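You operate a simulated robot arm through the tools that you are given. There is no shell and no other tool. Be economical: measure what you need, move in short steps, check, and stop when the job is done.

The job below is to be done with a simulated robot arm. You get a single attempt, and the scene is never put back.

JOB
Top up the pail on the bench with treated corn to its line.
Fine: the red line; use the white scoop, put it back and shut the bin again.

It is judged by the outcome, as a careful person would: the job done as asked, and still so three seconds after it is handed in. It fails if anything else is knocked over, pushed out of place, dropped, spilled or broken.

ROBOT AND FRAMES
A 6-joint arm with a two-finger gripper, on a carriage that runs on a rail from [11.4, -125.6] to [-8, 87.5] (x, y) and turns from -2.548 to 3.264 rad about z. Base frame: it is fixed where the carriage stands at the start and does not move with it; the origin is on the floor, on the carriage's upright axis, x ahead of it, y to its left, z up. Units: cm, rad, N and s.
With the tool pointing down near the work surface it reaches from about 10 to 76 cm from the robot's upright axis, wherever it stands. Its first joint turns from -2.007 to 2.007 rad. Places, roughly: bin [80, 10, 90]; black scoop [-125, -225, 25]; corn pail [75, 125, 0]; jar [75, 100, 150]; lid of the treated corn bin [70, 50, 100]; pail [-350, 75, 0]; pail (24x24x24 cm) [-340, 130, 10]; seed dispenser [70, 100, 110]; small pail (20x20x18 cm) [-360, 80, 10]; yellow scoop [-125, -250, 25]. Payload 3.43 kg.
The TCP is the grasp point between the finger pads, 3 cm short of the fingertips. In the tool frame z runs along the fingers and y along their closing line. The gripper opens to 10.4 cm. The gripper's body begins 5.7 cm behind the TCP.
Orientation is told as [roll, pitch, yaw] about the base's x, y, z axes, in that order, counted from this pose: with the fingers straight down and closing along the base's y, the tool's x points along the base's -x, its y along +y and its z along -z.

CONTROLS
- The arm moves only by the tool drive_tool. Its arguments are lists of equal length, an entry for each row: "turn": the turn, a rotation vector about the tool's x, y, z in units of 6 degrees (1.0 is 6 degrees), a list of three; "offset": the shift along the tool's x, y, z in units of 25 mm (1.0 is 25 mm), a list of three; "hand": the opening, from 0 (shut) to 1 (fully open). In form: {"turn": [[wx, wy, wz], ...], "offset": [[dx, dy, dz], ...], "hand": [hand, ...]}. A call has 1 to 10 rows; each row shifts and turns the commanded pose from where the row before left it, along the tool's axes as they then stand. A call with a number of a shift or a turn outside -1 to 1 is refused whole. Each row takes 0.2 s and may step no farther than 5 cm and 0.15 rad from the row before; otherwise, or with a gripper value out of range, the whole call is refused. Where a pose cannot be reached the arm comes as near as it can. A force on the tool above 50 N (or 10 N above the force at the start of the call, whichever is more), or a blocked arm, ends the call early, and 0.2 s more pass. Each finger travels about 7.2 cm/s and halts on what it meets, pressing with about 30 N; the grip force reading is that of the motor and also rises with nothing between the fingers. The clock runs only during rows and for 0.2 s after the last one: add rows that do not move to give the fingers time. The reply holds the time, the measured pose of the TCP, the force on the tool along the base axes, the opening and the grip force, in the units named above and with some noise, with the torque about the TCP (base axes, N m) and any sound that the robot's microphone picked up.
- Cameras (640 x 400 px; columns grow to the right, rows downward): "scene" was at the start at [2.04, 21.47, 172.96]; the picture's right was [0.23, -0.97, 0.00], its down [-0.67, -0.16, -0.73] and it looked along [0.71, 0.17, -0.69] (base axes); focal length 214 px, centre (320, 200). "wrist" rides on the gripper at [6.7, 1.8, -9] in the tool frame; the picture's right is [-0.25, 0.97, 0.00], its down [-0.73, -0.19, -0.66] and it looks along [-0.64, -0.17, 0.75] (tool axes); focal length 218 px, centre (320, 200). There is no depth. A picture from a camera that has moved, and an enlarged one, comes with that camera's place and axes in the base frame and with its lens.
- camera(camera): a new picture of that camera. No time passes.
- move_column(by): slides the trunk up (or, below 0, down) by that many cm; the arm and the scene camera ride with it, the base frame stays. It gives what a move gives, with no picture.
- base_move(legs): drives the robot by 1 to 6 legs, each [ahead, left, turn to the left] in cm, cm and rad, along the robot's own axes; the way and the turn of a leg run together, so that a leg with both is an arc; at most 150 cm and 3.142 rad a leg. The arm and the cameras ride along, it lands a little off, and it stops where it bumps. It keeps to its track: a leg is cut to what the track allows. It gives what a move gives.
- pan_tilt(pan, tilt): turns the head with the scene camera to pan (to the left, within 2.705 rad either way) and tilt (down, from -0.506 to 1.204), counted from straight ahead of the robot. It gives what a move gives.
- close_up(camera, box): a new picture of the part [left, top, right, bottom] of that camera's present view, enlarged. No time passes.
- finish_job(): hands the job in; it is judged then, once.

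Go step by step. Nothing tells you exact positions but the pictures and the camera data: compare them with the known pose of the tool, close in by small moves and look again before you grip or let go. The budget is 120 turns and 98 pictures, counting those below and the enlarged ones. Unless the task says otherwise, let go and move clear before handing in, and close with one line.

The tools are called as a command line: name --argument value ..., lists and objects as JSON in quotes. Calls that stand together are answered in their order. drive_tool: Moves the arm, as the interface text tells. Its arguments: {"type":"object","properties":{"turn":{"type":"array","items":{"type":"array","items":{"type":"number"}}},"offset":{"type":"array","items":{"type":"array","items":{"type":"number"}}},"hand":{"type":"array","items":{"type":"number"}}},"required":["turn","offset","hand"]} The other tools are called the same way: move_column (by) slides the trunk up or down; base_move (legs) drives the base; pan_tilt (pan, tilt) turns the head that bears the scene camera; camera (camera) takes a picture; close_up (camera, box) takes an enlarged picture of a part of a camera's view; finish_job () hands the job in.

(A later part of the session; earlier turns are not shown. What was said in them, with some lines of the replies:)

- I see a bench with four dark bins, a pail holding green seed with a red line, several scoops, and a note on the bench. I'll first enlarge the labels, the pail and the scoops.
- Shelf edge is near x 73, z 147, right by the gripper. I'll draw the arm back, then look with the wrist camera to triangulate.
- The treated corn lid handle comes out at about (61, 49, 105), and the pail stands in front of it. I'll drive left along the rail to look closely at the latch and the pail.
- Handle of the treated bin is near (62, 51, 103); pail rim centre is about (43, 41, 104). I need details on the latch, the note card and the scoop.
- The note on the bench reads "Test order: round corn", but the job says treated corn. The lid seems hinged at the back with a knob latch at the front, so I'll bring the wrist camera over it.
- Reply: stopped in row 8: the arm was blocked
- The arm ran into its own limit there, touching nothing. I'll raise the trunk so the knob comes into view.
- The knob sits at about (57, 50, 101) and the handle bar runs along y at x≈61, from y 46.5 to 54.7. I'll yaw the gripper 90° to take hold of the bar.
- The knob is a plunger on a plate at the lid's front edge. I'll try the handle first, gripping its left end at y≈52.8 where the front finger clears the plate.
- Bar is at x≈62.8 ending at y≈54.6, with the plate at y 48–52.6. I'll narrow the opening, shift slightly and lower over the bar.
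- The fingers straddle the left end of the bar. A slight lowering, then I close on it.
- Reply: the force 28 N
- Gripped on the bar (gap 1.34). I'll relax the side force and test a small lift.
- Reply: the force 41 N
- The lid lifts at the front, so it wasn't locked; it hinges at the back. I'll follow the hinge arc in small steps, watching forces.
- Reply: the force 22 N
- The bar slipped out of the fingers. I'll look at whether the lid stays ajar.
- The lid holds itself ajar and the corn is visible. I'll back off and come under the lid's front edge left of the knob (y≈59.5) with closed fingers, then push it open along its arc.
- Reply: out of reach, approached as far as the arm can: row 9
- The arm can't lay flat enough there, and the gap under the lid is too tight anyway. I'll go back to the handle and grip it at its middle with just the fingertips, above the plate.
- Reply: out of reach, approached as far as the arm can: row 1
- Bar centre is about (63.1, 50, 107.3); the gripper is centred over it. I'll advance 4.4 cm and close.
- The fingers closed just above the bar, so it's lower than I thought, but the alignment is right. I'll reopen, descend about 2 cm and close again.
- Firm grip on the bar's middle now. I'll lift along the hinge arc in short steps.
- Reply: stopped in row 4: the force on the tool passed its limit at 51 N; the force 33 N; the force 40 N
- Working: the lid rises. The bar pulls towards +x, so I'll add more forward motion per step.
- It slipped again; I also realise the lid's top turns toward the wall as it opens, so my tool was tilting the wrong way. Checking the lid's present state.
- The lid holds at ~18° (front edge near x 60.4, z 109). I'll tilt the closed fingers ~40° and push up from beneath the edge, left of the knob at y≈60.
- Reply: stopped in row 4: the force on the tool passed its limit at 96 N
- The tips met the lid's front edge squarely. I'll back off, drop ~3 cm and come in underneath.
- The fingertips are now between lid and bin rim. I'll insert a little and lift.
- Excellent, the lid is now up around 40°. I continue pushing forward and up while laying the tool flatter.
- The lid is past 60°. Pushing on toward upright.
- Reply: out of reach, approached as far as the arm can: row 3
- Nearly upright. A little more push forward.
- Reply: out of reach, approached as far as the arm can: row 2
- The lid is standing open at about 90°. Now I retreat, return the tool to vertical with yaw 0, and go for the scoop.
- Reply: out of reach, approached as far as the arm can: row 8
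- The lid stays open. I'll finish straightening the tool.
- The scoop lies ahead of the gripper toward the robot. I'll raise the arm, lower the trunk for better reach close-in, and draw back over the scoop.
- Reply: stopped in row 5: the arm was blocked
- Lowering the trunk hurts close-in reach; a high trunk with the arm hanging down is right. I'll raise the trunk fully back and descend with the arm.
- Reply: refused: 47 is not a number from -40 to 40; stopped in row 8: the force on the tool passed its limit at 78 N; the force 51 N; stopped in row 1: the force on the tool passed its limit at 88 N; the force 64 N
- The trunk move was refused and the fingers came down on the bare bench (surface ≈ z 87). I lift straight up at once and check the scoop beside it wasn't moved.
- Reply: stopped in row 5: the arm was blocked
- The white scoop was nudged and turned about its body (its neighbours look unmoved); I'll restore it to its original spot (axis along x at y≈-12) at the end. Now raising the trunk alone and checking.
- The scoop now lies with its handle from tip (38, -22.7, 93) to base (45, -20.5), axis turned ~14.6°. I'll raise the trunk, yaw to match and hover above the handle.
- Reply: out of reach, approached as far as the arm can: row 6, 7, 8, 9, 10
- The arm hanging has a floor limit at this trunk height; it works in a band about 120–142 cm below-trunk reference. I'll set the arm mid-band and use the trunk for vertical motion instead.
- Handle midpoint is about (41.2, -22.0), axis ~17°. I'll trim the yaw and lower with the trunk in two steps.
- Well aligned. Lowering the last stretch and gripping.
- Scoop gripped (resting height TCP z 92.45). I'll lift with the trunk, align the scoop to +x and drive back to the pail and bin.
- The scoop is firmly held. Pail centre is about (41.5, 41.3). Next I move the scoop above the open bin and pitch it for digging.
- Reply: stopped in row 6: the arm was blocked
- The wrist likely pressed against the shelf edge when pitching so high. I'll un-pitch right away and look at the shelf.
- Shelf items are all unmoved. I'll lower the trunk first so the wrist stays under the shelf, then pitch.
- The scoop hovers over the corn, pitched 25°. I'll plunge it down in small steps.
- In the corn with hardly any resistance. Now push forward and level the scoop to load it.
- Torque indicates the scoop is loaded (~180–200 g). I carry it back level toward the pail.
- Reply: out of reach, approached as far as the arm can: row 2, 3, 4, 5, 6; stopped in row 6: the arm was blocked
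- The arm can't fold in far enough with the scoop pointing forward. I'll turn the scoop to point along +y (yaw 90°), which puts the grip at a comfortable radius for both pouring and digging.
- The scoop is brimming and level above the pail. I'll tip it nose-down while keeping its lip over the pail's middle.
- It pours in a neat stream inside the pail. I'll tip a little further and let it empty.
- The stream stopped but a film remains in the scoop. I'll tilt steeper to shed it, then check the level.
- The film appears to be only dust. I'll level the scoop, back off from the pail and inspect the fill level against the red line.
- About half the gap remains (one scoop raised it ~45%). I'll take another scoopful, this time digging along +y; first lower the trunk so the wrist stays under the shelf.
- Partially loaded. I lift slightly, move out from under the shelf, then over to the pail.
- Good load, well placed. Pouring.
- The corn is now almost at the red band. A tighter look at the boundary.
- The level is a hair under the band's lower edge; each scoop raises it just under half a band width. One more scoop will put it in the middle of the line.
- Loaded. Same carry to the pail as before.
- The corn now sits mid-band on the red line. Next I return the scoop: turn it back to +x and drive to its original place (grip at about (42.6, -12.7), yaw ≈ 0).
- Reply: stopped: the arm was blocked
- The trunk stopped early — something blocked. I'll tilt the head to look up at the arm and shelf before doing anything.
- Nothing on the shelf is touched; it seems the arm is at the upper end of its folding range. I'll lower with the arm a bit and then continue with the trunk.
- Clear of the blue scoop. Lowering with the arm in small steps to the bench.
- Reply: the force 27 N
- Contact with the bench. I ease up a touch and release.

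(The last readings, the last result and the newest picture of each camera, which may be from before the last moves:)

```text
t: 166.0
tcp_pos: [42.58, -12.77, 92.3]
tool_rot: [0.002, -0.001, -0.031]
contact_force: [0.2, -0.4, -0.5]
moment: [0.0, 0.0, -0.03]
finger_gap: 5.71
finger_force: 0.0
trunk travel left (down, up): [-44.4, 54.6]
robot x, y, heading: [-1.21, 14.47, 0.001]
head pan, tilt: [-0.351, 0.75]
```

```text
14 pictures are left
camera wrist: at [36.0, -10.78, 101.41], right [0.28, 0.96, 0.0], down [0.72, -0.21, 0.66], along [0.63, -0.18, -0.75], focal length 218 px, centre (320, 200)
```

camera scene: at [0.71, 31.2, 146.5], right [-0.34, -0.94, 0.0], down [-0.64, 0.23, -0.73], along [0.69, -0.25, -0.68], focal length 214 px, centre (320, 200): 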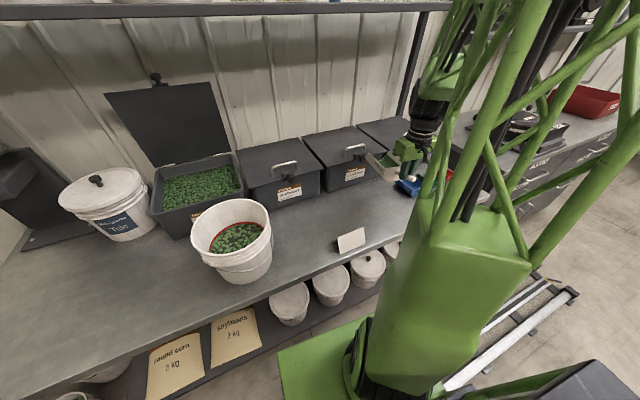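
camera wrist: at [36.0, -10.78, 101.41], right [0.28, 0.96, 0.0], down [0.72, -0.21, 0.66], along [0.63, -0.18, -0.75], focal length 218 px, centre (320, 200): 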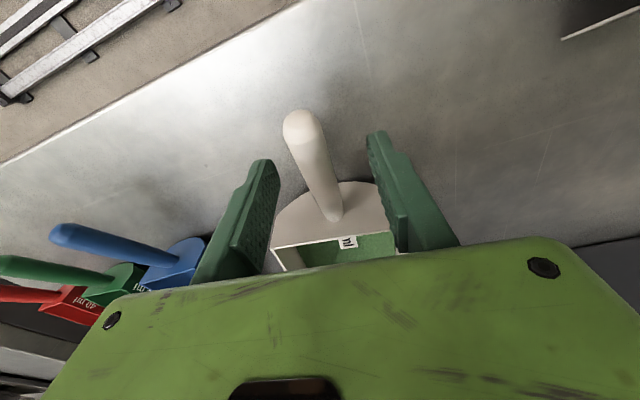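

The scoop is standing free in its place. I lift clear straight up, then go back to close the lid by its knob.

move_column --by 26

pan_tilt --pan 0.2 --tilt 0.6

camera --camera "wrist"

base_move --legs '[[-3.3, 36, 0]]'

```text
t: 168.8
tcp_pos: [42.64, -12.58, 94.41]
tool_rot: [-0.001, -0.006, -0.028]
contact_force: [0.3, 0.4, -0.4]
moment: [0.0, 0.0, 0.0]
finger_gap: 5.7
finger_force: 0.1
trunk travel left (down, up): [-46.6, 52.4]
robot x, y, heading: [-1.94, 14.55, 0.002]
head pan, tilt: [-0.351, 0.75]
stopped: the arm was blocked; the commanded pose is now the measured one
```

```text
t: 169.8
tcp_pos: [42.59, -12.52, 94.38]
tool_rot: [0.0, -0.004, -0.029]
contact_force: [-0.3, 0.5, 0.6]
moment: [0.01, -0.02, 0.01]
finger_gap: 5.68
finger_force: 0.0
trunk travel left (down, up): [-46.6, 52.4]
robot x, y, heading: [-1.57, 14.16, 0.002]
head pan, tilt: [0.201, 0.6]
```

```text
13 pictures are left
camera wrist: at [35.96, -10.73, 103.34], right [0.28, 0.96, 0.0], down [0.72, -0.21, 0.66], along [0.63, -0.18, -0.75], focal length 218 px, centre (320, 200)
```

wrist: 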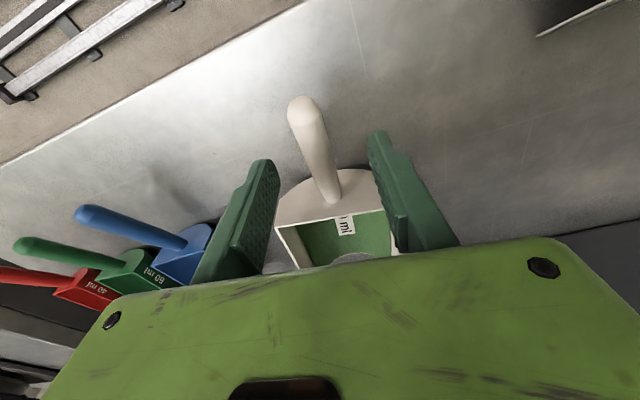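

```text
t: 172.2
tcp_pos: [39.31, 23.07, 94.26]
tool_rot: [-0.001, -0.003, -0.035]
contact_force: [0.0, 0.9, -0.4]
moment: [-0.01, -0.01, -0.01]
finger_gap: 5.72
finger_force: 0.1
trunk travel left (down, up): [-46.6, 52.4]
robot x, y, heading: [-4.8, 50.44, -0.0]
head pan, tilt: [0.201, 0.6]
```

The trunk was blocked and the base moved with the gripper still low. I must check what was touched.

camera --camera "scene"

camera --camera "wrist"

```text
12 pictures are left
camera scene: at [0.08, 71.51, 140.89], right [0.2, -0.98, 0.0], down [-0.57, -0.11, -0.82], along [0.8, 0.16, -0.58], focal length 214 px, centre (320, 200)
```

scene: 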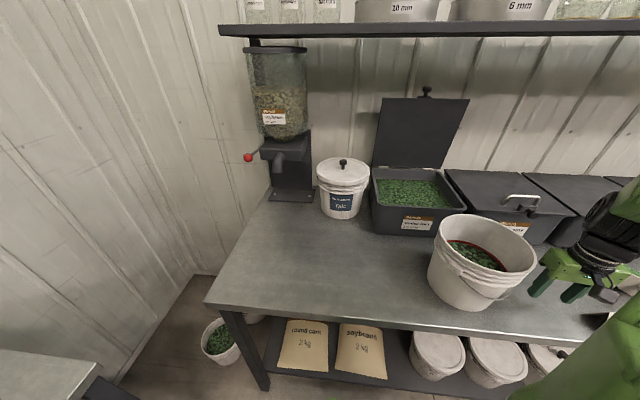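

```text
11 pictures are left
camera wrist: at [32.6, 24.85, 103.36], right [0.29, 0.96, 0.0], down [0.72, -0.22, 0.66], along [0.63, -0.19, -0.75], focal length 218 px, centre (320, 200)
```

wrist: 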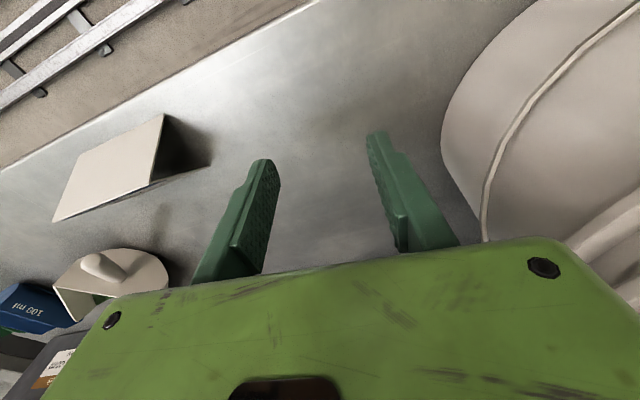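

The pail is fine, but the white scoop was dragged to about y≈0. I'll raise the arm first (arm only), then view it.

drive_tool --turn '[[0, 0, 0], [0, 0, 0], [0, 0, 0], [0, 0, 0], [0, 0, 0], [0, 0, 0]]' --offset '[[-0.2, 0, -0.5], [-0.2, -0.3, -0.8], [-0.2, -0.3, -0.8], [-0.2, -0.3, -0.8], [-0.2, -0.3, -0.8], [-0.2, -0.3, -0.8]]' --hand '[0.55, 0.55, 0.55, 0.55, 0.55, 0.55]'

move_column --by 12

```text
t: 173.6
tcp_pos: [42.26, 18.75, 105.98]
tool_rot: [0.005, -0.003, -0.031]
contact_force: [-0.4, 1.1, -0.3]
moment: [0.01, 0.02, 0.03]
finger_gap: 5.72
finger_force: 0.1
trunk travel left (down, up): [-46.6, 52.4]
robot x, y, heading: [-4.16, 49.82, -0.003]
head pan, tilt: [0.201, 0.6]
```

```text
t: 175.3
tcp_pos: [42.04, 18.91, 107.15]
tool_rot: [-0.001, -0.006, -0.034]
contact_force: [0.1, 0.4, -0.2]
moment: [0.01, 0.0, 0.02]
finger_gap: 5.7
finger_force: 0.1
trunk travel left (down, up): [-48.2, 50.8]
robot x, y, heading: [-4.21, 50.09, -0.009]
head pan, tilt: [0.201, 0.6]
stopped: the arm was blocked; the commanded pose is now the measured one
```

drive_tool --turn '[[0, 0, 0], [0, 0, 0], [0, 0, 0], [0, 0, 0], [0, 0, 0], [0, 0, 0]]' --offset '[[-0.5, 0, -0.7], [-0.5, 0, -0.7], [-0.5, 0, -0.7], [-0.5, 0, -0.7], [0, 0, -0.7], [0, 0, -0.7]]' --hand '[1, 1, 1, 1, 1, 1]'

move_column --by 12

```text
t: 176.7
tcp_pos: [47.01, 19.73, 117.95]
tool_rot: [-0.007, -0.005, -0.031]
contact_force: [1.3, 0.7, -0.1]
moment: [0.01, -0.01, 0.04]
finger_gap: 10.4
finger_force: 0.0
trunk travel left (down, up): [-48.2, 50.8]
robot x, y, heading: [-4.82, 49.89, -0.006]
head pan, tilt: [0.201, 0.6]
```

```text
t: 178.4
tcp_pos: [46.73, 19.08, 119.36]
tool_rot: [-0.003, -0.009, -0.033]
contact_force: [-0.1, 0.4, 0.6]
moment: [-0.02, -0.01, -0.01]
finger_gap: 10.38
finger_force: 0.1
trunk travel left (down, up): [-49.6, 49.4]
robot x, y, heading: [-4.29, 50.43, 0.001]
head pan, tilt: [0.201, 0.6]
stopped: the arm was blocked; the commanded pose is now the measured one
```

The trunk keeps stopping. I need to see what the upper arm is against.

pan_tilt --pan -0.6 --tilt 0.25

camera --camera "scene"

```text
t: 179.6
tcp_pos: [46.83, 18.91, 119.43]
tool_rot: [-0.002, -0.009, -0.032]
contact_force: [-0.3, -0.6, -0.1]
moment: [0.0, -0.01, 0.0]
finger_gap: 10.42
finger_force: 0.2
trunk travel left (down, up): [-49.6, 49.4]
robot x, y, heading: [-4.58, 49.84, -0.006]
head pan, tilt: [-0.6, 0.25]
```

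```text
10 pictures are left
camera scene: at [-0.94, 64.56, 147.16], right [-0.57, -0.82, 0.01], down [-0.22, 0.14, -0.97], along [0.79, -0.55, -0.26], focal length 214 px, centre (320, 200)
```

scene: 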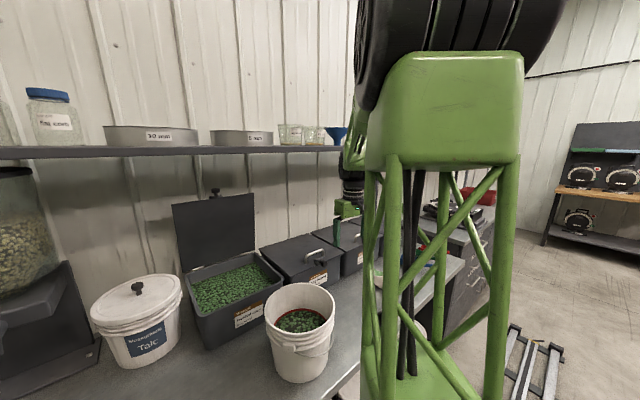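

I can't see an external obstacle; the failures all happened with the arm swung far right. I'll swing the arm straight ahead, where trunk moves always worked, and retry.

drive_tool --turn '[[0, 0, 0], [0, 0, 0], [0, 0, 0], [0, 0, 0], [0, 0, 0], [0, 0, 0], [0, 0, 0], [0, 0, 0], [0, 0, 0], [0, 0, 0]]' --offset '[[-0.4, 1, 0], [-0.4, 1, 0], [-0.4, 1, 0], [-0.4, 1, 0], [-0.4, 1, 0], [-0.4, 1, 0], [-0.4, 1, 0], [-0.4, 1, 0], [-0.4, 1, 0], [-0.4, 1, 0]]' --hand '[1, 1, 1, 1, 1, 1, 1, 1, 1, 1]'

pan_tilt --pan 0.23 --tilt 0.759

move_column --by 8

```text
t: 181.8
tcp_pos: [56.15, 43.56, 120.14]
tool_rot: [-0.001, -0.02, -0.035]
contact_force: [-0.7, -0.3, -0.1]
moment: [0.0, -0.05, 0.0]
finger_gap: 10.39
finger_force: 0.1
trunk travel left (down, up): [-49.6, 49.4]
robot x, y, heading: [-4.38, 50.38, -0.003]
head pan, tilt: [-0.6, 0.25]
```

```text
t: 182.9
tcp_pos: [56.13, 43.58, 119.95]
tool_rot: [-0.001, -0.02, -0.033]
contact_force: [-0.6, 0.3, 0.4]
moment: [0.0, -0.02, -0.04]
finger_gap: 10.41
finger_force: 0.1
trunk travel left (down, up): [-49.6, 49.4]
robot x, y, heading: [-4.5, 50.21, -0.006]
head pan, tilt: [0.23, 0.759]
```

```text
t: 184.1
tcp_pos: [56.23, 43.46, 128.02]
tool_rot: [-0.004, -0.019, -0.033]
contact_force: [0.4, 0.2, -0.6]
moment: [0.03, 0.01, -0.02]
finger_gap: 10.4
finger_force: 0.1
trunk travel left (down, up): [-57.6, 41.4]
robot x, y, heading: [-4.65, 50.32, 0.0]
head pan, tilt: [0.23, 0.759]
```

Trunk works again with the arm straight ahead. Now the lid: align with the knob (y≈50.3) and lay the tool horizontal pointing at the wall.

drive_tool --turn '[[0, 0, 0], [0, 0, 0], [0, 0, 0], [0, -1, 0], [0, -1, 0], [0, -1, 0], [0, -1, 0], [0, -1, 0], [0, -1, 0], [0, -1, 0]]' --offset '[[-0.5, 0.9, 0], [-0.5, 0.9, 0], [-0.5, 0.9, 0], [0, 0, 0], [0, 0, 0], [0, 0, 0], [0, 0, 0], [0, 0, 0], [0, 0, 0], [0, 0, 0]]' --hand '[0.6, 0.6, 0.6, 0.6, 0.6, 0.6, 0.6, 0.6, 0.6, 0.6]'

drive_tool --turn '[[0, -1, 0], [0, -1, 0], [0, -1, 0], [0, -1, 0], [0, -1, 0], [0, -1, 0], [0, 0, 0]]' --offset '[[0, 0, 0], [0, 0, 0], [0, 0, 0], [0, 0, 0], [0, 0, 0], [0, 0, 0], [0, 0, 0]]' --hand '[0.6, 0.6, 0.6, 0.6, 0.6, 0.6, 0.6]'

camera --camera "wrist"

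```text
t: 186.3
tcp_pos: [60.04, 50.13, 128.08]
tool_rot: [-0.002, -0.755, -0.034]
contact_force: [0.2, 0.1, -0.6]
moment: [-0.02, 0.02, 0.0]
finger_gap: 6.23
finger_force: 0.1
trunk travel left (down, up): [-57.6, 41.4]
robot x, y, heading: [-4.64, 50.5, -0.003]
head pan, tilt: [0.23, 0.759]
```

```text
t: 187.9
tcp_pos: [59.37, 47.18, 127.51]
tool_rot: [0.23, -1.121, -0.431]
contact_force: [1.0, 2.8, 1.3]
moment: [-0.18, 0.09, -0.08]
finger_gap: 6.23
finger_force: 0.0
out of reach, approached as far as the arm can: row 2, 3, 4, 5
trunk travel left (down, up): [-57.6, 41.4]
robot x, y, heading: [-4.81, 50.35, -0.005]
head pan, tilt: [0.23, 0.759]
```

```text
9 pictures are left
camera wrist: at [49.2, 51.35, 125.55], right [0.31, 0.89, 0.32], down [-0.34, -0.21, 0.92], along [0.89, -0.4, 0.24], focal length 218 px, centre (320, 200)
```

wrist: 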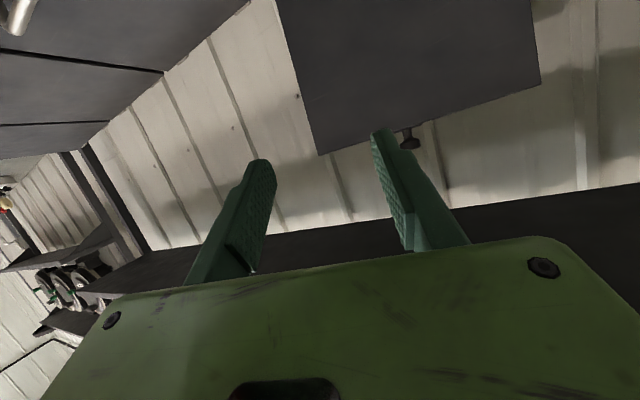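

drive_tool --turn '[[0, 0, 0], [0, 0, 0], [0, 0, 0], [0, 0, 0]]' --offset '[[0, 0, 0.8], [0, 0, 0.8], [0, 0, 0.8], [0, 0, 0.8]]' --hand '[0.6, 0.6, 0.6, 0.6]'

```text
t: 188.9
tcp_pos: [67.13, 48.44, 124.8]
tool_rot: [-0.107, -1.147, 0.005]
contact_force: [0.0, 0.0, 0.1]
moment: [0.04, 0.03, 0.0]
finger_gap: 6.24
finger_force: 0.0
out of reach, approached as far as the arm can: row 3, 4
trunk travel left (down, up): [-57.6, 41.4]
robot x, y, heading: [-4.53, 50.28, -0.004]
head pan, tilt: [0.23, 0.759]
```

The pitch stops at 66° this way and the camera would come close to the shelf. Instead I'll roll the hand 90° about its own axis so the fingers open in the vertical plane, and straddle the lid's top edge to draw it forward.

drive_tool --turn '[[0, 0, -1], [0, 0, -1], [0, 0, -1], [0, 0, -1], [0, 0, -1], [0, 0, -1], [0, 0, -1], [0, 0, -1], [0, 0, -1], [0, 0, -1]]' --offset '[[0, 0, 0], [0, 0, 0], [0, 0, 0], [0, 0, 0], [0, 0, 0], [0, 0, 0], [0, 0, 0], [0, 0, 0], [0, 0, 0], [0, 0, 0]]' --hand '[0.6, 0.6, 0.6, 0.6, 0.6, 0.6, 0.6, 0.6, 0.6, 0.6]'

drive_tool --turn '[[0, 0, -1], [0, 0, -1], [0, 0, -1], [0, 0, -1], [0, 0, -1], [0, 0, 0]]' --offset '[[0, 0, 0], [0, 0, 0], [0, 0, 0], [0, 0, 0], [0, 0, 0], [0, 0, 0]]' --hand '[0.6, 0.6, 0.6, 0.6, 0.6, 0.6]'

```text
t: 191.1
tcp_pos: [67.09, 48.66, 124.79]
tool_rot: [-1.106, -0.43, 1.254]
contact_force: [0.2, -0.4, 0.1]
moment: [-0.04, 0.01, -0.01]
finger_gap: 6.26
finger_force: 0.1
trunk travel left (down, up): [-57.6, 41.4]
robot x, y, heading: [-4.5, 50.24, -0.002]
head pan, tilt: [0.23, 0.759]
```

```text
t: 192.5
tcp_pos: [67.18, 48.6, 124.91]
tool_rot: [-1.15, 0.047, 1.481]
contact_force: [0.6, -0.5, 0.1]
moment: [-0.03, 0.03, -0.01]
finger_gap: 6.23
finger_force: 0.1
trunk travel left (down, up): [-57.6, 41.4]
robot x, y, heading: [-4.33, 50.21, -0.004]
head pan, tilt: [0.23, 0.759]
```

Good orientation. I'll reduce tilt to ~54°, shift to y≈57 (clear of knob and handle), and approach above the lid's top edge.

drive_tool --turn '[[-1, 0, 0], [-1, 0, 0], [0, 0, 0], [0, 0, 0], [0, 0, 0], [0, 0, 0], [0, 0, 0], [0, 0, 0], [0, 0, 0]]' --offset '[[-0.67, -0.2, -0.14], [-0.67, -0.2, -0.14], [-0.67, -0.2, -0.14], [-0.67, -0.2, -0.14], [-0.67, -0.2, -0.14], [0, -0.55, 0.75], [0, -0.55, 0.75], [0, -0.55, 0.75], [0, -0.55, 0.75]]' --hand '[0.7, 0.7, 0.7, 0.7, 0.7, 0.7, 0.7, 0.7, 0.7]'

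camera --camera "wrist"

```text
t: 194.5
tcp_pos: [76.92, 55.78, 127.48]
tool_rot: [-0.946, 0.041, 1.486]
contact_force: [0.5, -0.3, 0.5]
moment: [-0.03, 0.01, 0.0]
finger_gap: 7.29
finger_force: 0.1
out of reach, approached as far as the arm can: row 2
trunk travel left (down, up): [-57.6, 41.4]
robot x, y, heading: [-4.45, 50.17, -0.007]
head pan, tilt: [0.23, 0.759]
```

```text
8 pictures are left
camera wrist: at [68.1, 49.82, 131.67], right [-0.55, 0.27, -0.79], down [-0.36, 0.78, 0.51], along [0.76, 0.56, -0.33], focal length 218 px, centre (320, 200)
```

wrist: 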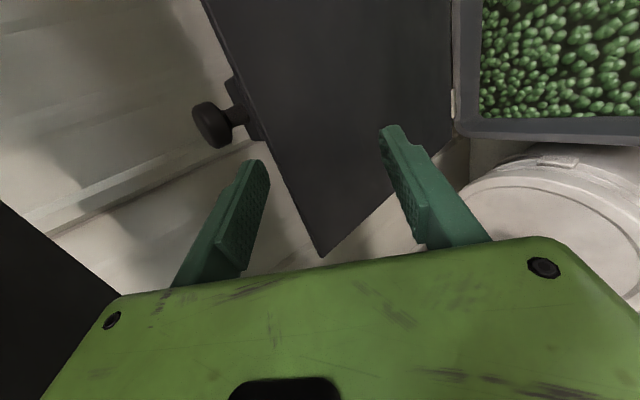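

The lid's top edge lies between the two fingers. I advance 3.5 cm, then drop 2.5 cm so the upper finger hooks behind it.

drive_tool --turn '[[0, 0, 0], [0, 0, 0], [0, 0, 0], [0, 0, 0]]' --offset '[[0, -0.46, 0.53], [0, -0.46, 0.53], [0, 0.4, 0.3], [0, 0.4, 0.3]]' --hand '[0.7, 0.7, 0.7, 0.7]'

close_up --camera "wrist" --box '[160, 60, 480, 280]'

```text
t: 195.6
tcp_pos: [80.42, 55.43, 126.3]
tool_rot: [-0.956, 0.04, 1.489]
contact_force: [-1.0, 1.1, 32.3]
moment: [-0.36, -1.66, 0.19]
finger_gap: 8.34
finger_force: 9.6
trunk travel left (down, up): [-57.6, 41.4]
robot x, y, heading: [-4.7, 50.01, -0.003]
head pan, tilt: [0.23, 0.759]
stopped in row 4: the force on the tool passed its limit at 52 N (the readings are from after the stop); the commanded pose is now the measured one
```

```text
1.82 times, centred on (320, 170) of wrist
camera zoom: at [71.55, 49.54, 130.47], right [-0.54, 0.27, -0.8], down [-0.36, 0.78, 0.5], along [0.76, 0.56, -0.32], focal length 397 px, centre (320, 254)
```

zoom: 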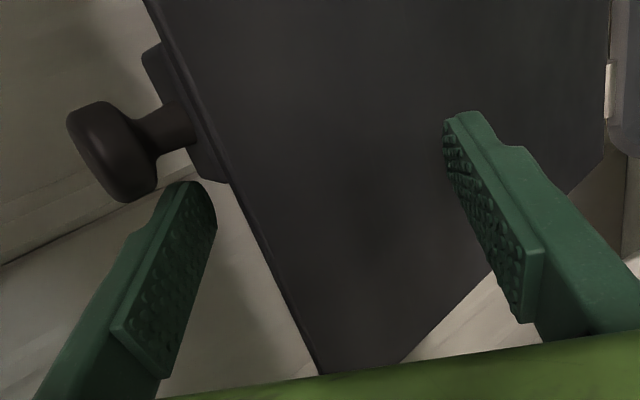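

The upper finger landed on the edge; the lid stands a bit further back. I'll rise, go ~3 cm further and drop again.

drive_tool --turn '[[0, 0, 0], [0, 0, 0], [0, 0, 0], [0, 0, 0]]' --offset '[[-0.3, -0.5, -0.35], [-0.3, -0.35, 0.49], [0, -0.35, 0.49], [0, 0, 0]]' --hand '[0.75, 0.75, 0.75, 0.75]'

drive_tool --turn '[[0, 0, 0], [0, 0, 0], [0, 0, 0]]' --offset '[[0, 0.32, 0.23], [0, 0.32, 0.23], [0, 0.32, 0.23]]' --hand '[0.75, 0.75, 0.75]'

```text
t: 196.6
tcp_pos: [82.38, 57.06, 127.04]
tool_rot: [-0.943, 0.044, 1.492]
contact_force: [0.1, -0.8, 0.5]
moment: [-0.04, -0.02, 0.0]
finger_gap: 7.81
finger_force: 0.1
trunk travel left (down, up): [-57.6, 41.4]
robot x, y, heading: [-4.37, 50.1, 0.0]
head pan, tilt: [0.23, 0.759]
```

```text
t: 197.4
tcp_pos: [83.85, 56.56, 124.49]
tool_rot: [-0.951, 0.04, 1.488]
contact_force: [-0.9, 0.2, -0.5]
moment: [-0.03, -0.02, -0.03]
finger_gap: 7.8
finger_force: 0.0
trunk travel left (down, up): [-57.6, 41.4]
robot x, y, heading: [-4.57, 50.08, 0.001]
head pan, tilt: [0.23, 0.759]
```

No contact — the upper finger is now behind the lid. I pull it gently toward me.

drive_tool --turn '[[0, 0, 0], [0, 0, 0], [0, 0, 0], [0, 0, 0]]' --offset '[[0, 0.56, -0.78], [0, 0.56, -0.78], [0, 0.56, -0.78], [0, 0.6, -0.74]]' --hand '[0.75, 0.75, 0.75, 0.75]'

camera --camera "scene"

```text
t: 198.4
tcp_pos: [74.0, 57.47, 124.18]
tool_rot: [-0.951, 0.041, 1.488]
contact_force: [0.1, 0.0, -0.7]
moment: [0.0, 0.07, 0.01]
finger_gap: 7.82
finger_force: 0.4
trunk travel left (down, up): [-57.6, 41.4]
robot x, y, heading: [-4.34, 50.62, 0.001]
head pan, tilt: [0.23, 0.759]
```

```text
6 pictures are left
camera scene: at [-2.43, 71.68, 150.55], right [0.23, -0.97, 0.0], down [-0.67, -0.16, -0.73], along [0.71, 0.16, -0.69], focal length 214 px, centre (320, 200)
```

scene: 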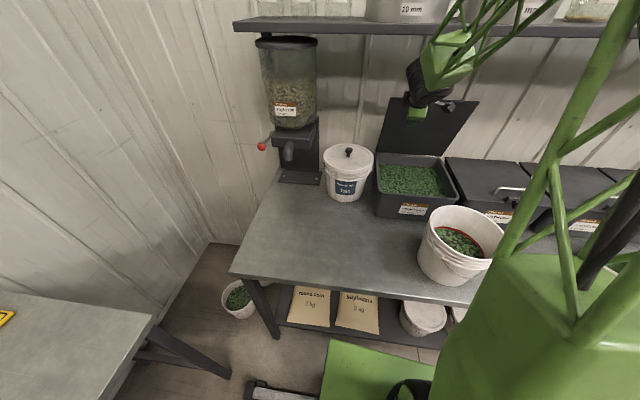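

The lid is following. I continue along its arc down to about 45°, where it lies parallel between the fingers.

drive_tool --turn '[[0, 0, 0], [0, 0, 0], [0, 0, 0], [0, 0, 0], [0, 0, 0], [0, 0, 0]]' --offset '[[0, 0.7, -0.65], [0, 0.8, -0.5], [0, 0.87, -0.4], [0, 0.87, -0.4], [0, 0.87, -0.4], [0, 0.87, -0.35]]' --hand '[0.75, 0.75, 0.75, 0.75, 0.75, 0.75]'

close_up --camera "scene" --box '[350, 60, 510, 220]'

```text
t: 199.8
tcp_pos: [61.31, 57.98, 117.97]
tool_rot: [-0.951, 0.041, 1.488]
contact_force: [-0.2, -0.2, 0.0]
moment: [0.0, 0.03, 0.01]
finger_gap: 7.81
finger_force: 0.1
trunk travel left (down, up): [-57.6, 41.4]
robot x, y, heading: [-4.37, 50.39, -0.007]
head pan, tilt: [0.23, 0.759]
```

```text
2.50 times, centred on (430, 140) of scene
camera zoom: at [-2.45, 71.68, 150.54], right [0.23, -0.97, 0.0], down [-0.67, -0.16, -0.73], along [0.71, 0.16, -0.69], focal length 536 px, centre (45, 350)
```

zoom: 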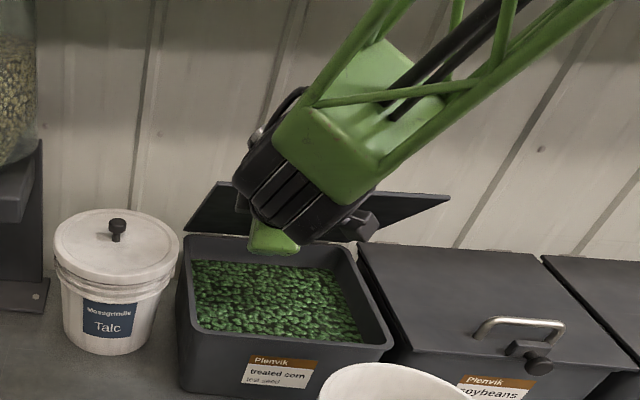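

Lid at ~50°. I keep pressing its outer face down with the upper finger while reducing the tilt.

drive_tool --turn '[[-1, 0, 0], [-1, 0, 0], [-1, 0, 0], [0, 0, 0], [0, 0, 0]]' --offset '[[0, 0.64, 0.04], [0, 0.63, 0.1], [0, 0.62, 0.17], [0, 0.77, 0.55], [0, 0.77, 0.55]]' --hand '[0.75, 0.75, 0.75, 0.75, 0.75]'

close_up --camera "scene" --box '[350, 80, 510, 220]'

```text
t: 201.0
tcp_pos: [57.39, 58.09, 109.39]
tool_rot: [-0.636, 0.04, 1.49]
contact_force: [-0.6, 0.5, 0.4]
moment: [0.01, -0.01, -0.01]
finger_gap: 7.79
finger_force: 0.0
trunk travel left (down, up): [-57.6, 41.4]
robot x, y, heading: [-4.92, 50.23, -0.003]
head pan, tilt: [0.23, 0.759]
```

```text
2.86 times, centred on (430, 150) of scene
camera zoom: at [-2.5, 71.67, 150.54], right [0.23, -0.97, 0.0], down [-0.67, -0.16, -0.73], along [0.71, 0.16, -0.69], focal length 613 px, centre (6, 343)
```

zoom: 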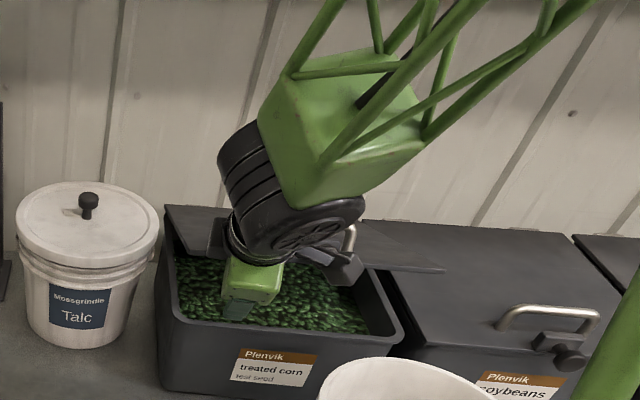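

Down to ~25°. Continue pressing down with the lower finger passing in front of the bin.

drive_tool --turn '[[0, 0, 0], [0, 0, 0], [0, 0, 0], [0, 0, 0]]' --offset '[[0, 0.47, 0.65], [0, 0.47, 0.65], [0, 0.47, 0.65], [0, 0.4, 0.5]]' --hand '[0.75, 0.75, 0.75, 0.75]'

```text
t: 202.0
tcp_pos: [57.36, 57.87, 101.93]
tool_rot: [-0.638, 0.039, 1.489]
contact_force: [-1.7, 0.0, 0.4]
moment: [-0.01, 0.01, 0.0]
finger_gap: 7.82
finger_force: 0.1
trunk travel left (down, up): [-57.6, 41.4]
robot x, y, heading: [-4.56, 50.15, -0.006]
head pan, tilt: [0.23, 0.759]
```

drive_tool --turn '[[0, 0, 0], [0, 0, 0], [0, 0, 0]]' --offset '[[0, 0.2, 0.28], [0, 0.2, 0.28], [0, 0.1, 0.15]]' --hand '[0.75, 0.75, 0.75]'

close_up --camera "scene" --box '[350, 100, 510, 220]'

```text
t: 202.6
tcp_pos: [57.33, 57.95, 100.93]
tool_rot: [-0.649, 0.04, 1.487]
contact_force: [-13.0, -1.3, 36.8]
moment: [0.23, -1.88, 0.05]
finger_gap: 7.76
finger_force: 0.1
trunk travel left (down, up): [-57.6, 41.4]
robot x, y, heading: [-4.62, 50.37, -0.004]
head pan, tilt: [0.23, 0.759]
stopped in row 3: the force on the tool passed its limit at 62 N (the readings are from after the stop); the commanded pose is now the measured one
```

```text
3.33 times, centred on (430, 160) of scene
camera zoom: at [-2.71, 71.66, 150.61], right [0.23, -0.97, 0.0], down [-0.67, -0.16, -0.73], along [0.71, 0.16, -0.69], focal length 715 px, centre (-47, 333)
```

zoom: 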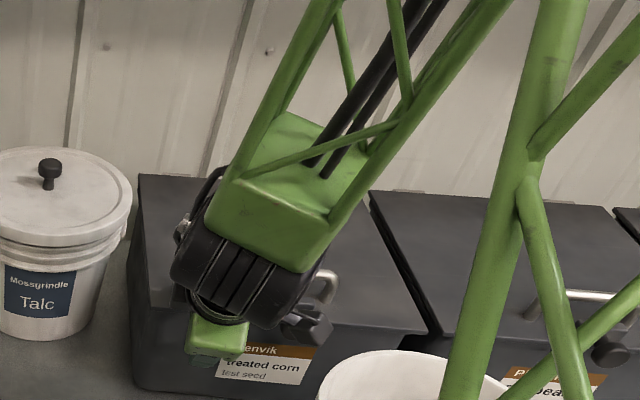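

The lid is shut with a firm press. I withdraw and straighten the tool for the scoop.

drive_tool --turn '[[0, 0, 0], [0, 0, 0], [0, 0, 0], [0, 0, 0], [-1, 0, 0], [-1, 0, 0], [-1, 0, 0], [-1, 0, 0], [-1, 0, 0], [-1, 0, 0]]' --offset '[[0, -0.2, -0.8], [0, -0.2, -1], [0, -0.3, -1], [0, -0.3, -1], [0, -0.3, -1], [0, -0.3, -0.5], [0, -0.5, 0], [0, -0.5, 0], [0, -0.5, 0], [0, -0.5, 0]]' --hand '[0.75, 0.75, 0.75, 0.75, 0.75, 0.75, 0.75, 0.75, 0.75, 0.75]'

drive_tool --turn '[[0, 0, 1], [0, 0, 1], [0, 0, 1], [0, 0, 1], [0, 0, 1], [0, 0, 1], [0, 0, 1], [0, 0, 1], [0, 0, 1], [0, 0, 1]]' --offset '[[0, 0, 0], [0, 0, 0], [0, 0, 0], [0, 0, 0], [0, 0, 0], [0, 0, 0], [0, 0, 0], [0, 0, 0], [0, 0, 0], [0, 0, 0]]' --hand '[0.75, 0.75, 0.75, 0.75, 0.75, 0.75, 0.75, 0.75, 0.75, 0.75]'

drive_tool --turn '[[0, 0, 1], [0, 0, 1], [0, 0, 1], [0, 0, 1], [0, 0, 0.2], [0, 0, 0]]' --offset '[[0, 0, 0], [0, 0, 0], [0, 0, 0], [0, 0, 0], [0, 0, 0], [0, 0, 0]]' --hand '[0.75, 0.75, 0.75, 0.75, 0.75, 0.75]'

```text
t: 204.8
tcp_pos: [57.54, 58.47, 115.05]
tool_rot: [-0.015, 0.037, 1.49]
contact_force: [-0.5, -0.1, 0.1]
moment: [0.03, -0.02, 0.0]
finger_gap: 7.79
finger_force: 0.1
trunk travel left (down, up): [-57.6, 41.4]
robot x, y, heading: [-4.23, 50.12, -0.005]
head pan, tilt: [0.23, 0.759]
```

```text
t: 207.0
tcp_pos: [57.69, 58.5, 114.98]
tool_rot: [-0.042, 0.008, 0.439]
contact_force: [0.3, -0.4, 0.8]
moment: [-0.01, 0.0, 0.01]
finger_gap: 7.82
finger_force: 0.0
trunk travel left (down, up): [-57.6, 41.4]
robot x, y, heading: [-4.53, 50.5, -0.002]
head pan, tilt: [0.23, 0.759]
```

```text
t: 208.4
tcp_pos: [57.62, 58.52, 114.89]
tool_rot: [-0.042, -0.012, 0.002]
contact_force: [0.1, -0.9, 0.3]
moment: [-0.01, -0.03, 0.0]
finger_gap: 7.8
finger_force: 0.0
trunk travel left (down, up): [-57.6, 41.4]
robot x, y, heading: [-4.61, 50.32, -0.01]
head pan, tilt: [0.23, 0.759]
```

Now driving back toward the scoop, arm kept high (z 115, clear of lids and pail).

base_move --legs '[[4, -42, 0]]'

drive_tool --turn '[[-0.4, 0.1, 0], [0, 0, 0], [0, 0, 0], [0, 0, 0], [0, 0, 0], [0, 0, 0]]' --offset '[[0.9, -0.9, 0], [0.9, -0.9, 0], [0.9, -0.9, 0], [0.9, -0.9, 0], [0.9, -0.9, 0], [0.8, -0.8, 0]]' --hand '[0.75, 0.75, 0.75, 0.75, 0.75, 0.75]'

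camera --camera "wrist"

```text
t: 211.1
tcp_pos: [61.3, 16.76, 114.96]
tool_rot: [-0.041, -0.012, 0.005]
contact_force: [0.4, 0.5, -0.5]
moment: [-0.02, 0.05, 0.0]
finger_gap: 7.81
finger_force: 0.1
trunk travel left (down, up): [-57.6, 41.4]
robot x, y, heading: [-0.74, 8.49, 0.003]
head pan, tilt: [0.23, 0.759]
```

```text
t: 212.5
tcp_pos: [48.35, 3.5, 115.06]
tool_rot: [0.001, -0.004, 0.006]
contact_force: [-0.5, -0.2, 0.0]
moment: [-0.03, 0.03, 0.02]
finger_gap: 7.78
finger_force: 0.1
trunk travel left (down, up): [-57.6, 41.4]
robot x, y, heading: [-0.77, 8.46, 0.005]
head pan, tilt: [0.23, 0.759]
```

```text
2 pictures are left
camera wrist: at [41.67, 5.09, 124.05], right [0.25, 0.97, 0.0], down [0.73, -0.19, 0.66], along [0.64, -0.16, -0.75], focal length 218 px, centre (320, 200)
```

wrist: 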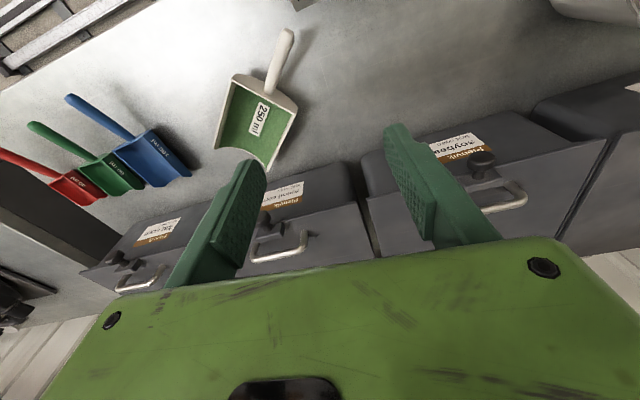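

Good news: the scoop only pivoted about its lip — handle tip at (42.7, 1.1), pointing at -43°; nothing else was disturbed. I'll re-grip it, straighten it and set it back. First position the base, one step at a time.

base_move --legs '[[0.7, -8.5, 0]]'

drive_tool --turn '[[0, 0, 0.9], [0, 0, 0.9], [0, 0, 0.9], [0, 0, 0.9], [0, 0, 0.9], [0, 0, 0.9], [0, 0, 0.9], [0, 0, 0.9], [0, 0, 0]]' --offset '[[0, 0, 0], [0, 0, 0], [0, 0, 0], [0, 0, 0], [0, 0, 0], [0, 0, 0], [0, 0, 0], [0, 0, 0], [0, 0, 0]]' --hand '[0.6, 0.6, 0.6, 0.6, 0.6, 0.6, 0.6, 0.6, 0.6]'

```text
t: 213.6
tcp_pos: [49.15, -4.89, 115.08]
tool_rot: [0.0, -0.001, 0.007]
contact_force: [0.2, 0.6, -0.9]
moment: [-0.01, -0.01, 0.01]
finger_gap: 7.79
finger_force: 0.1
trunk travel left (down, up): [-57.6, 41.4]
robot x, y, heading: [-0.2, 0.16, 0.001]
head pan, tilt: [0.23, 0.759]
```

```text
t: 215.6
tcp_pos: [49.1, -4.86, 115.04]
tool_rot: [0.001, 0.0, -0.75]
contact_force: [-1.0, -0.4, 0.0]
moment: [0.0, -0.01, 0.01]
finger_gap: 6.24
finger_force: 0.0
trunk travel left (down, up): [-57.6, 41.4]
robot x, y, heading: [-0.37, 0.12, 0.002]
head pan, tilt: [0.23, 0.759]
```

drive_tool --turn '[[0, 0, 0], [0, 0, 0], [0, 0, 0]]' --offset '[[0.7, 0, 0.6], [0.7, 0, 0.6], [0.57, 0, 0.6]]' --hand '[0.6, 0.6, 0.6]'

move_column --by -12

```text
t: 216.4
tcp_pos: [45.63, -1.56, 110.57]
tool_rot: [0.002, 0.0, -0.748]
contact_force: [-0.2, -0.3, 0.7]
moment: [-0.05, -0.02, -0.02]
finger_gap: 6.22
finger_force: 0.1
trunk travel left (down, up): [-57.6, 41.4]
robot x, y, heading: [0.27, -0.09, -0.001]
head pan, tilt: [0.23, 0.759]
```

```text
t: 217.9
tcp_pos: [45.57, -1.44, 98.43]
tool_rot: [0.002, 0.0, -0.747]
contact_force: [-0.1, 0.3, -0.1]
moment: [0.01, -0.01, 0.0]
finger_gap: 6.22
finger_force: 0.1
trunk travel left (down, up): [-45.6, 53.4]
robot x, y, heading: [0.17, -0.07, 0.002]
head pan, tilt: [0.23, 0.759]
```

drive_tool --turn '[[0, 0, 0], [0, 0, 0], [0, 0, 0], [0, 0, 0]]' --offset '[[0, 0, 0.6], [0, 0, 0.6], [0, 0, 0.6], [0, 0, 0.6]]' --hand '[0.6, 0.6, 0.6, 0.6]'

drive_tool --turn '[[0, 0, 0], [0, 0, 0], [0, 0, 0], [0, 0, 0]]' --offset '[[0, 0, 0], [0, 0, 0], [0, 0, 0], [0, 0, 0]]' --hand '[0.35, 0.1, 0, 0]'

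```text
t: 218.9
tcp_pos: [45.77, -1.52, 92.41]
tool_rot: [0.002, 0.0, -0.748]
contact_force: [0.1, 0.2, -0.2]
moment: [0.01, -0.03, 0.02]
finger_gap: 6.25
finger_force: 0.0
trunk travel left (down, up): [-45.6, 53.4]
robot x, y, heading: [0.04, 0.07, 0.003]
head pan, tilt: [0.23, 0.759]
```

```text
t: 219.9
tcp_pos: [45.67, -1.54, 92.42]
tool_rot: [0.002, 0.001, -0.749]
contact_force: [0.4, 0.1, 0.1]
moment: [0.04, 0.04, 0.0]
finger_gap: 1.42
finger_force: 29.8
trunk travel left (down, up): [-45.6, 53.4]
robot x, y, heading: [0.0, 0.17, 0.005]
head pan, tilt: [0.23, 0.759]
```

Gripped. Lift by trunk (arm nearly straight ahead), checking that it really moves.

move_column --by 20

```text
t: 222.1
tcp_pos: [45.66, -1.6, 112.48]
tool_rot: [0.002, 0.0, -0.748]
contact_force: [0.0, -0.2, 0.0]
moment: [0.04, 0.03, -0.01]
finger_gap: 1.42
finger_force: 29.5
trunk travel left (down, up): [-65.6, 33.4]
robot x, y, heading: [0.28, 0.03, -0.0]
head pan, tilt: [0.23, 0.759]
```

drive_tool --turn '[[0, 0, -0.86], [0, 0, -0.86], [0, 0, -0.86], [0, 0, -0.86], [0, 0, -0.86], [0, 0, -0.86], [0, 0, -0.86], [0, 0, -0.86]]' --offset '[[0, 0, 0], [0, 0, 0], [0, 0, 0], [0, 0, 0], [0, 0, 0], [0, 0, 0], [0, 0, 0], [0, 0, 0]]' --hand '[0, 0, 0, 0, 0, 0, 0, 0]'

drive_tool --turn '[[0, 0, 0], [0, 0, 0], [0, 0, 0], [0, 0, 0], [0, 0, 0], [0, 0, 0]]' --offset '[[0.21, -0.9, 0], [0.21, -0.9, 0], [0.21, -0.9, 0], [0.21, -0.9, 0], [0.21, -0.88, 0], [0, 0, 0]]' --hand '[0, 0, 0, 0, 0, 0]'

move_column --by -16

```text
t: 223.9
tcp_pos: [45.62, -1.58, 112.45]
tool_rot: [0.002, -0.002, -0.026]
contact_force: [-0.2, 0.4, 0.0]
moment: [0.0, 0.06, 0.03]
finger_gap: 1.42
finger_force: 29.5
trunk travel left (down, up): [-65.6, 33.4]
robot x, y, heading: [0.11, 0.01, 0.008]
head pan, tilt: [0.23, 0.759]
```

```text
t: 225.3
tcp_pos: [42.7, -12.72, 112.37]
tool_rot: [0.001, -0.003, -0.024]
contact_force: [-0.5, 0.4, -1.1]
moment: [0.0, 0.05, -0.03]
finger_gap: 1.4
finger_force: 29.8
trunk travel left (down, up): [-65.6, 33.4]
robot x, y, heading: [-0.05, -0.12, 0.003]
head pan, tilt: [0.23, 0.759]
```

```text
t: 227.1
tcp_pos: [42.95, -12.54, 96.71]
tool_rot: [0.003, 0.002, -0.026]
contact_force: [-0.4, 0.3, -1.0]
moment: [0.0, 0.05, 0.03]
finger_gap: 1.41
finger_force: 29.9
trunk travel left (down, up): [-49.6, 49.4]
robot x, y, heading: [0.09, -0.28, 0.001]
head pan, tilt: [0.23, 0.759]
```

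Trunk worked. Lower with the arm the last 4 cm and release.

drive_tool --turn '[[0, 0, 0], [0, 0, 0], [0, 0, 0], [0, 0, 0], [0, 0, 0]]' --offset '[[0.1, 0, 0.4], [0, 0, 0.4], [0, 0, 0.4], [0, 0, 0.3], [0, 0, 0.15]]' --hand '[0, 0, 0, 0, 0]'

drive_tool --turn '[[0, 0, 0], [0, 0, 0], [0, 0, 0], [0, 0, 0], [0, 0, 0]]' --offset '[[0, 0, 0], [0, 0, 0], [0, 0, 0], [0, 0, 0], [0, 0, 0]]' --hand '[0.1, 0.25, 0.4, 0.55, 0.55]'

```text
t: 228.3
tcp_pos: [43.5, -12.84, 92.58]
tool_rot: [0.003, 0.002, -0.025]
contact_force: [1.1, 0.2, -0.3]
moment: [0.02, 0.07, -0.02]
finger_gap: 1.41
finger_force: 30.1
out of reach, approached as far as the arm can: row 3, 4
trunk travel left (down, up): [-49.6, 49.4]
robot x, y, heading: [0.14, 0.02, 0.004]
head pan, tilt: [0.23, 0.759]
```

```text
t: 229.5
tcp_pos: [43.47, -12.84, 92.71]
tool_rot: [0.003, 0.002, -0.027]
contact_force: [0.5, -0.2, -0.2]
moment: [0.02, -0.01, -0.05]
finger_gap: 5.72
finger_force: 0.0
trunk travel left (down, up): [-49.6, 49.4]
robot x, y, heading: [0.37, 0.26, 0.003]
head pan, tilt: [0.23, 0.759]
```

Released, practically at resting height. Now lift by the trunk and verify it rises before anything else.

move_column --by 20

```text
t: 231.7
tcp_pos: [43.25, -12.89, 112.89]
tool_rot: [0.002, 0.001, -0.026]
contact_force: [-1.0, 0.3, 0.4]
moment: [-0.04, -0.01, -0.01]
finger_gap: 5.73
finger_force: 0.0
trunk travel left (down, up): [-69.6, 29.4]
robot x, y, heading: [0.16, -0.06, -0.003]
head pan, tilt: [0.23, 0.759]
```

Clear of everything. One overall look to confirm the final state.

camera --camera "scene"

```text
1 pictures are left
camera scene: at [2.02, 21.38, 162.54], right [0.23, -0.97, 0.0], down [-0.67, -0.16, -0.73], along [0.71, 0.17, -0.69], focal length 214 px, centre (320, 200)
```

scene: 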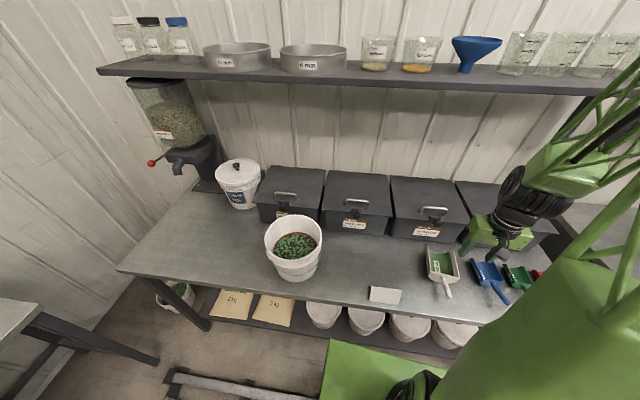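

The pail is at its line, the lid looks shut and the scoop is back. One last enlarged check of the lid and pail.

close_up --camera "scene" --box '[230, 155, 350, 285]'

```text
3.08 times, centred on (290, 220) of scene
camera zoom: at [2.02, 21.38, 162.54], right [0.23, -0.97, 0.0], down [-0.67, -0.16, -0.73], along [0.71, 0.17, -0.69], focal length 660 px, centre (412, 138)
```

zoom: 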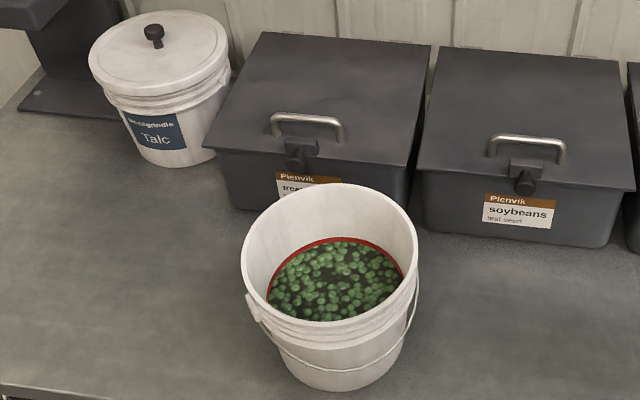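

The lid is fully shut, the corn sits on the red line, and nothing is spilled; handing in.

finish_job

```text
The job is handed in.
```

The pail is topped up with treated corn to the red line, the bin is shut again and nothing was spilled. The white scoop is back in its place to within about a centimetre, after I knocked it out of position twice and reset it. It still has a thin green film of corn dust inside.
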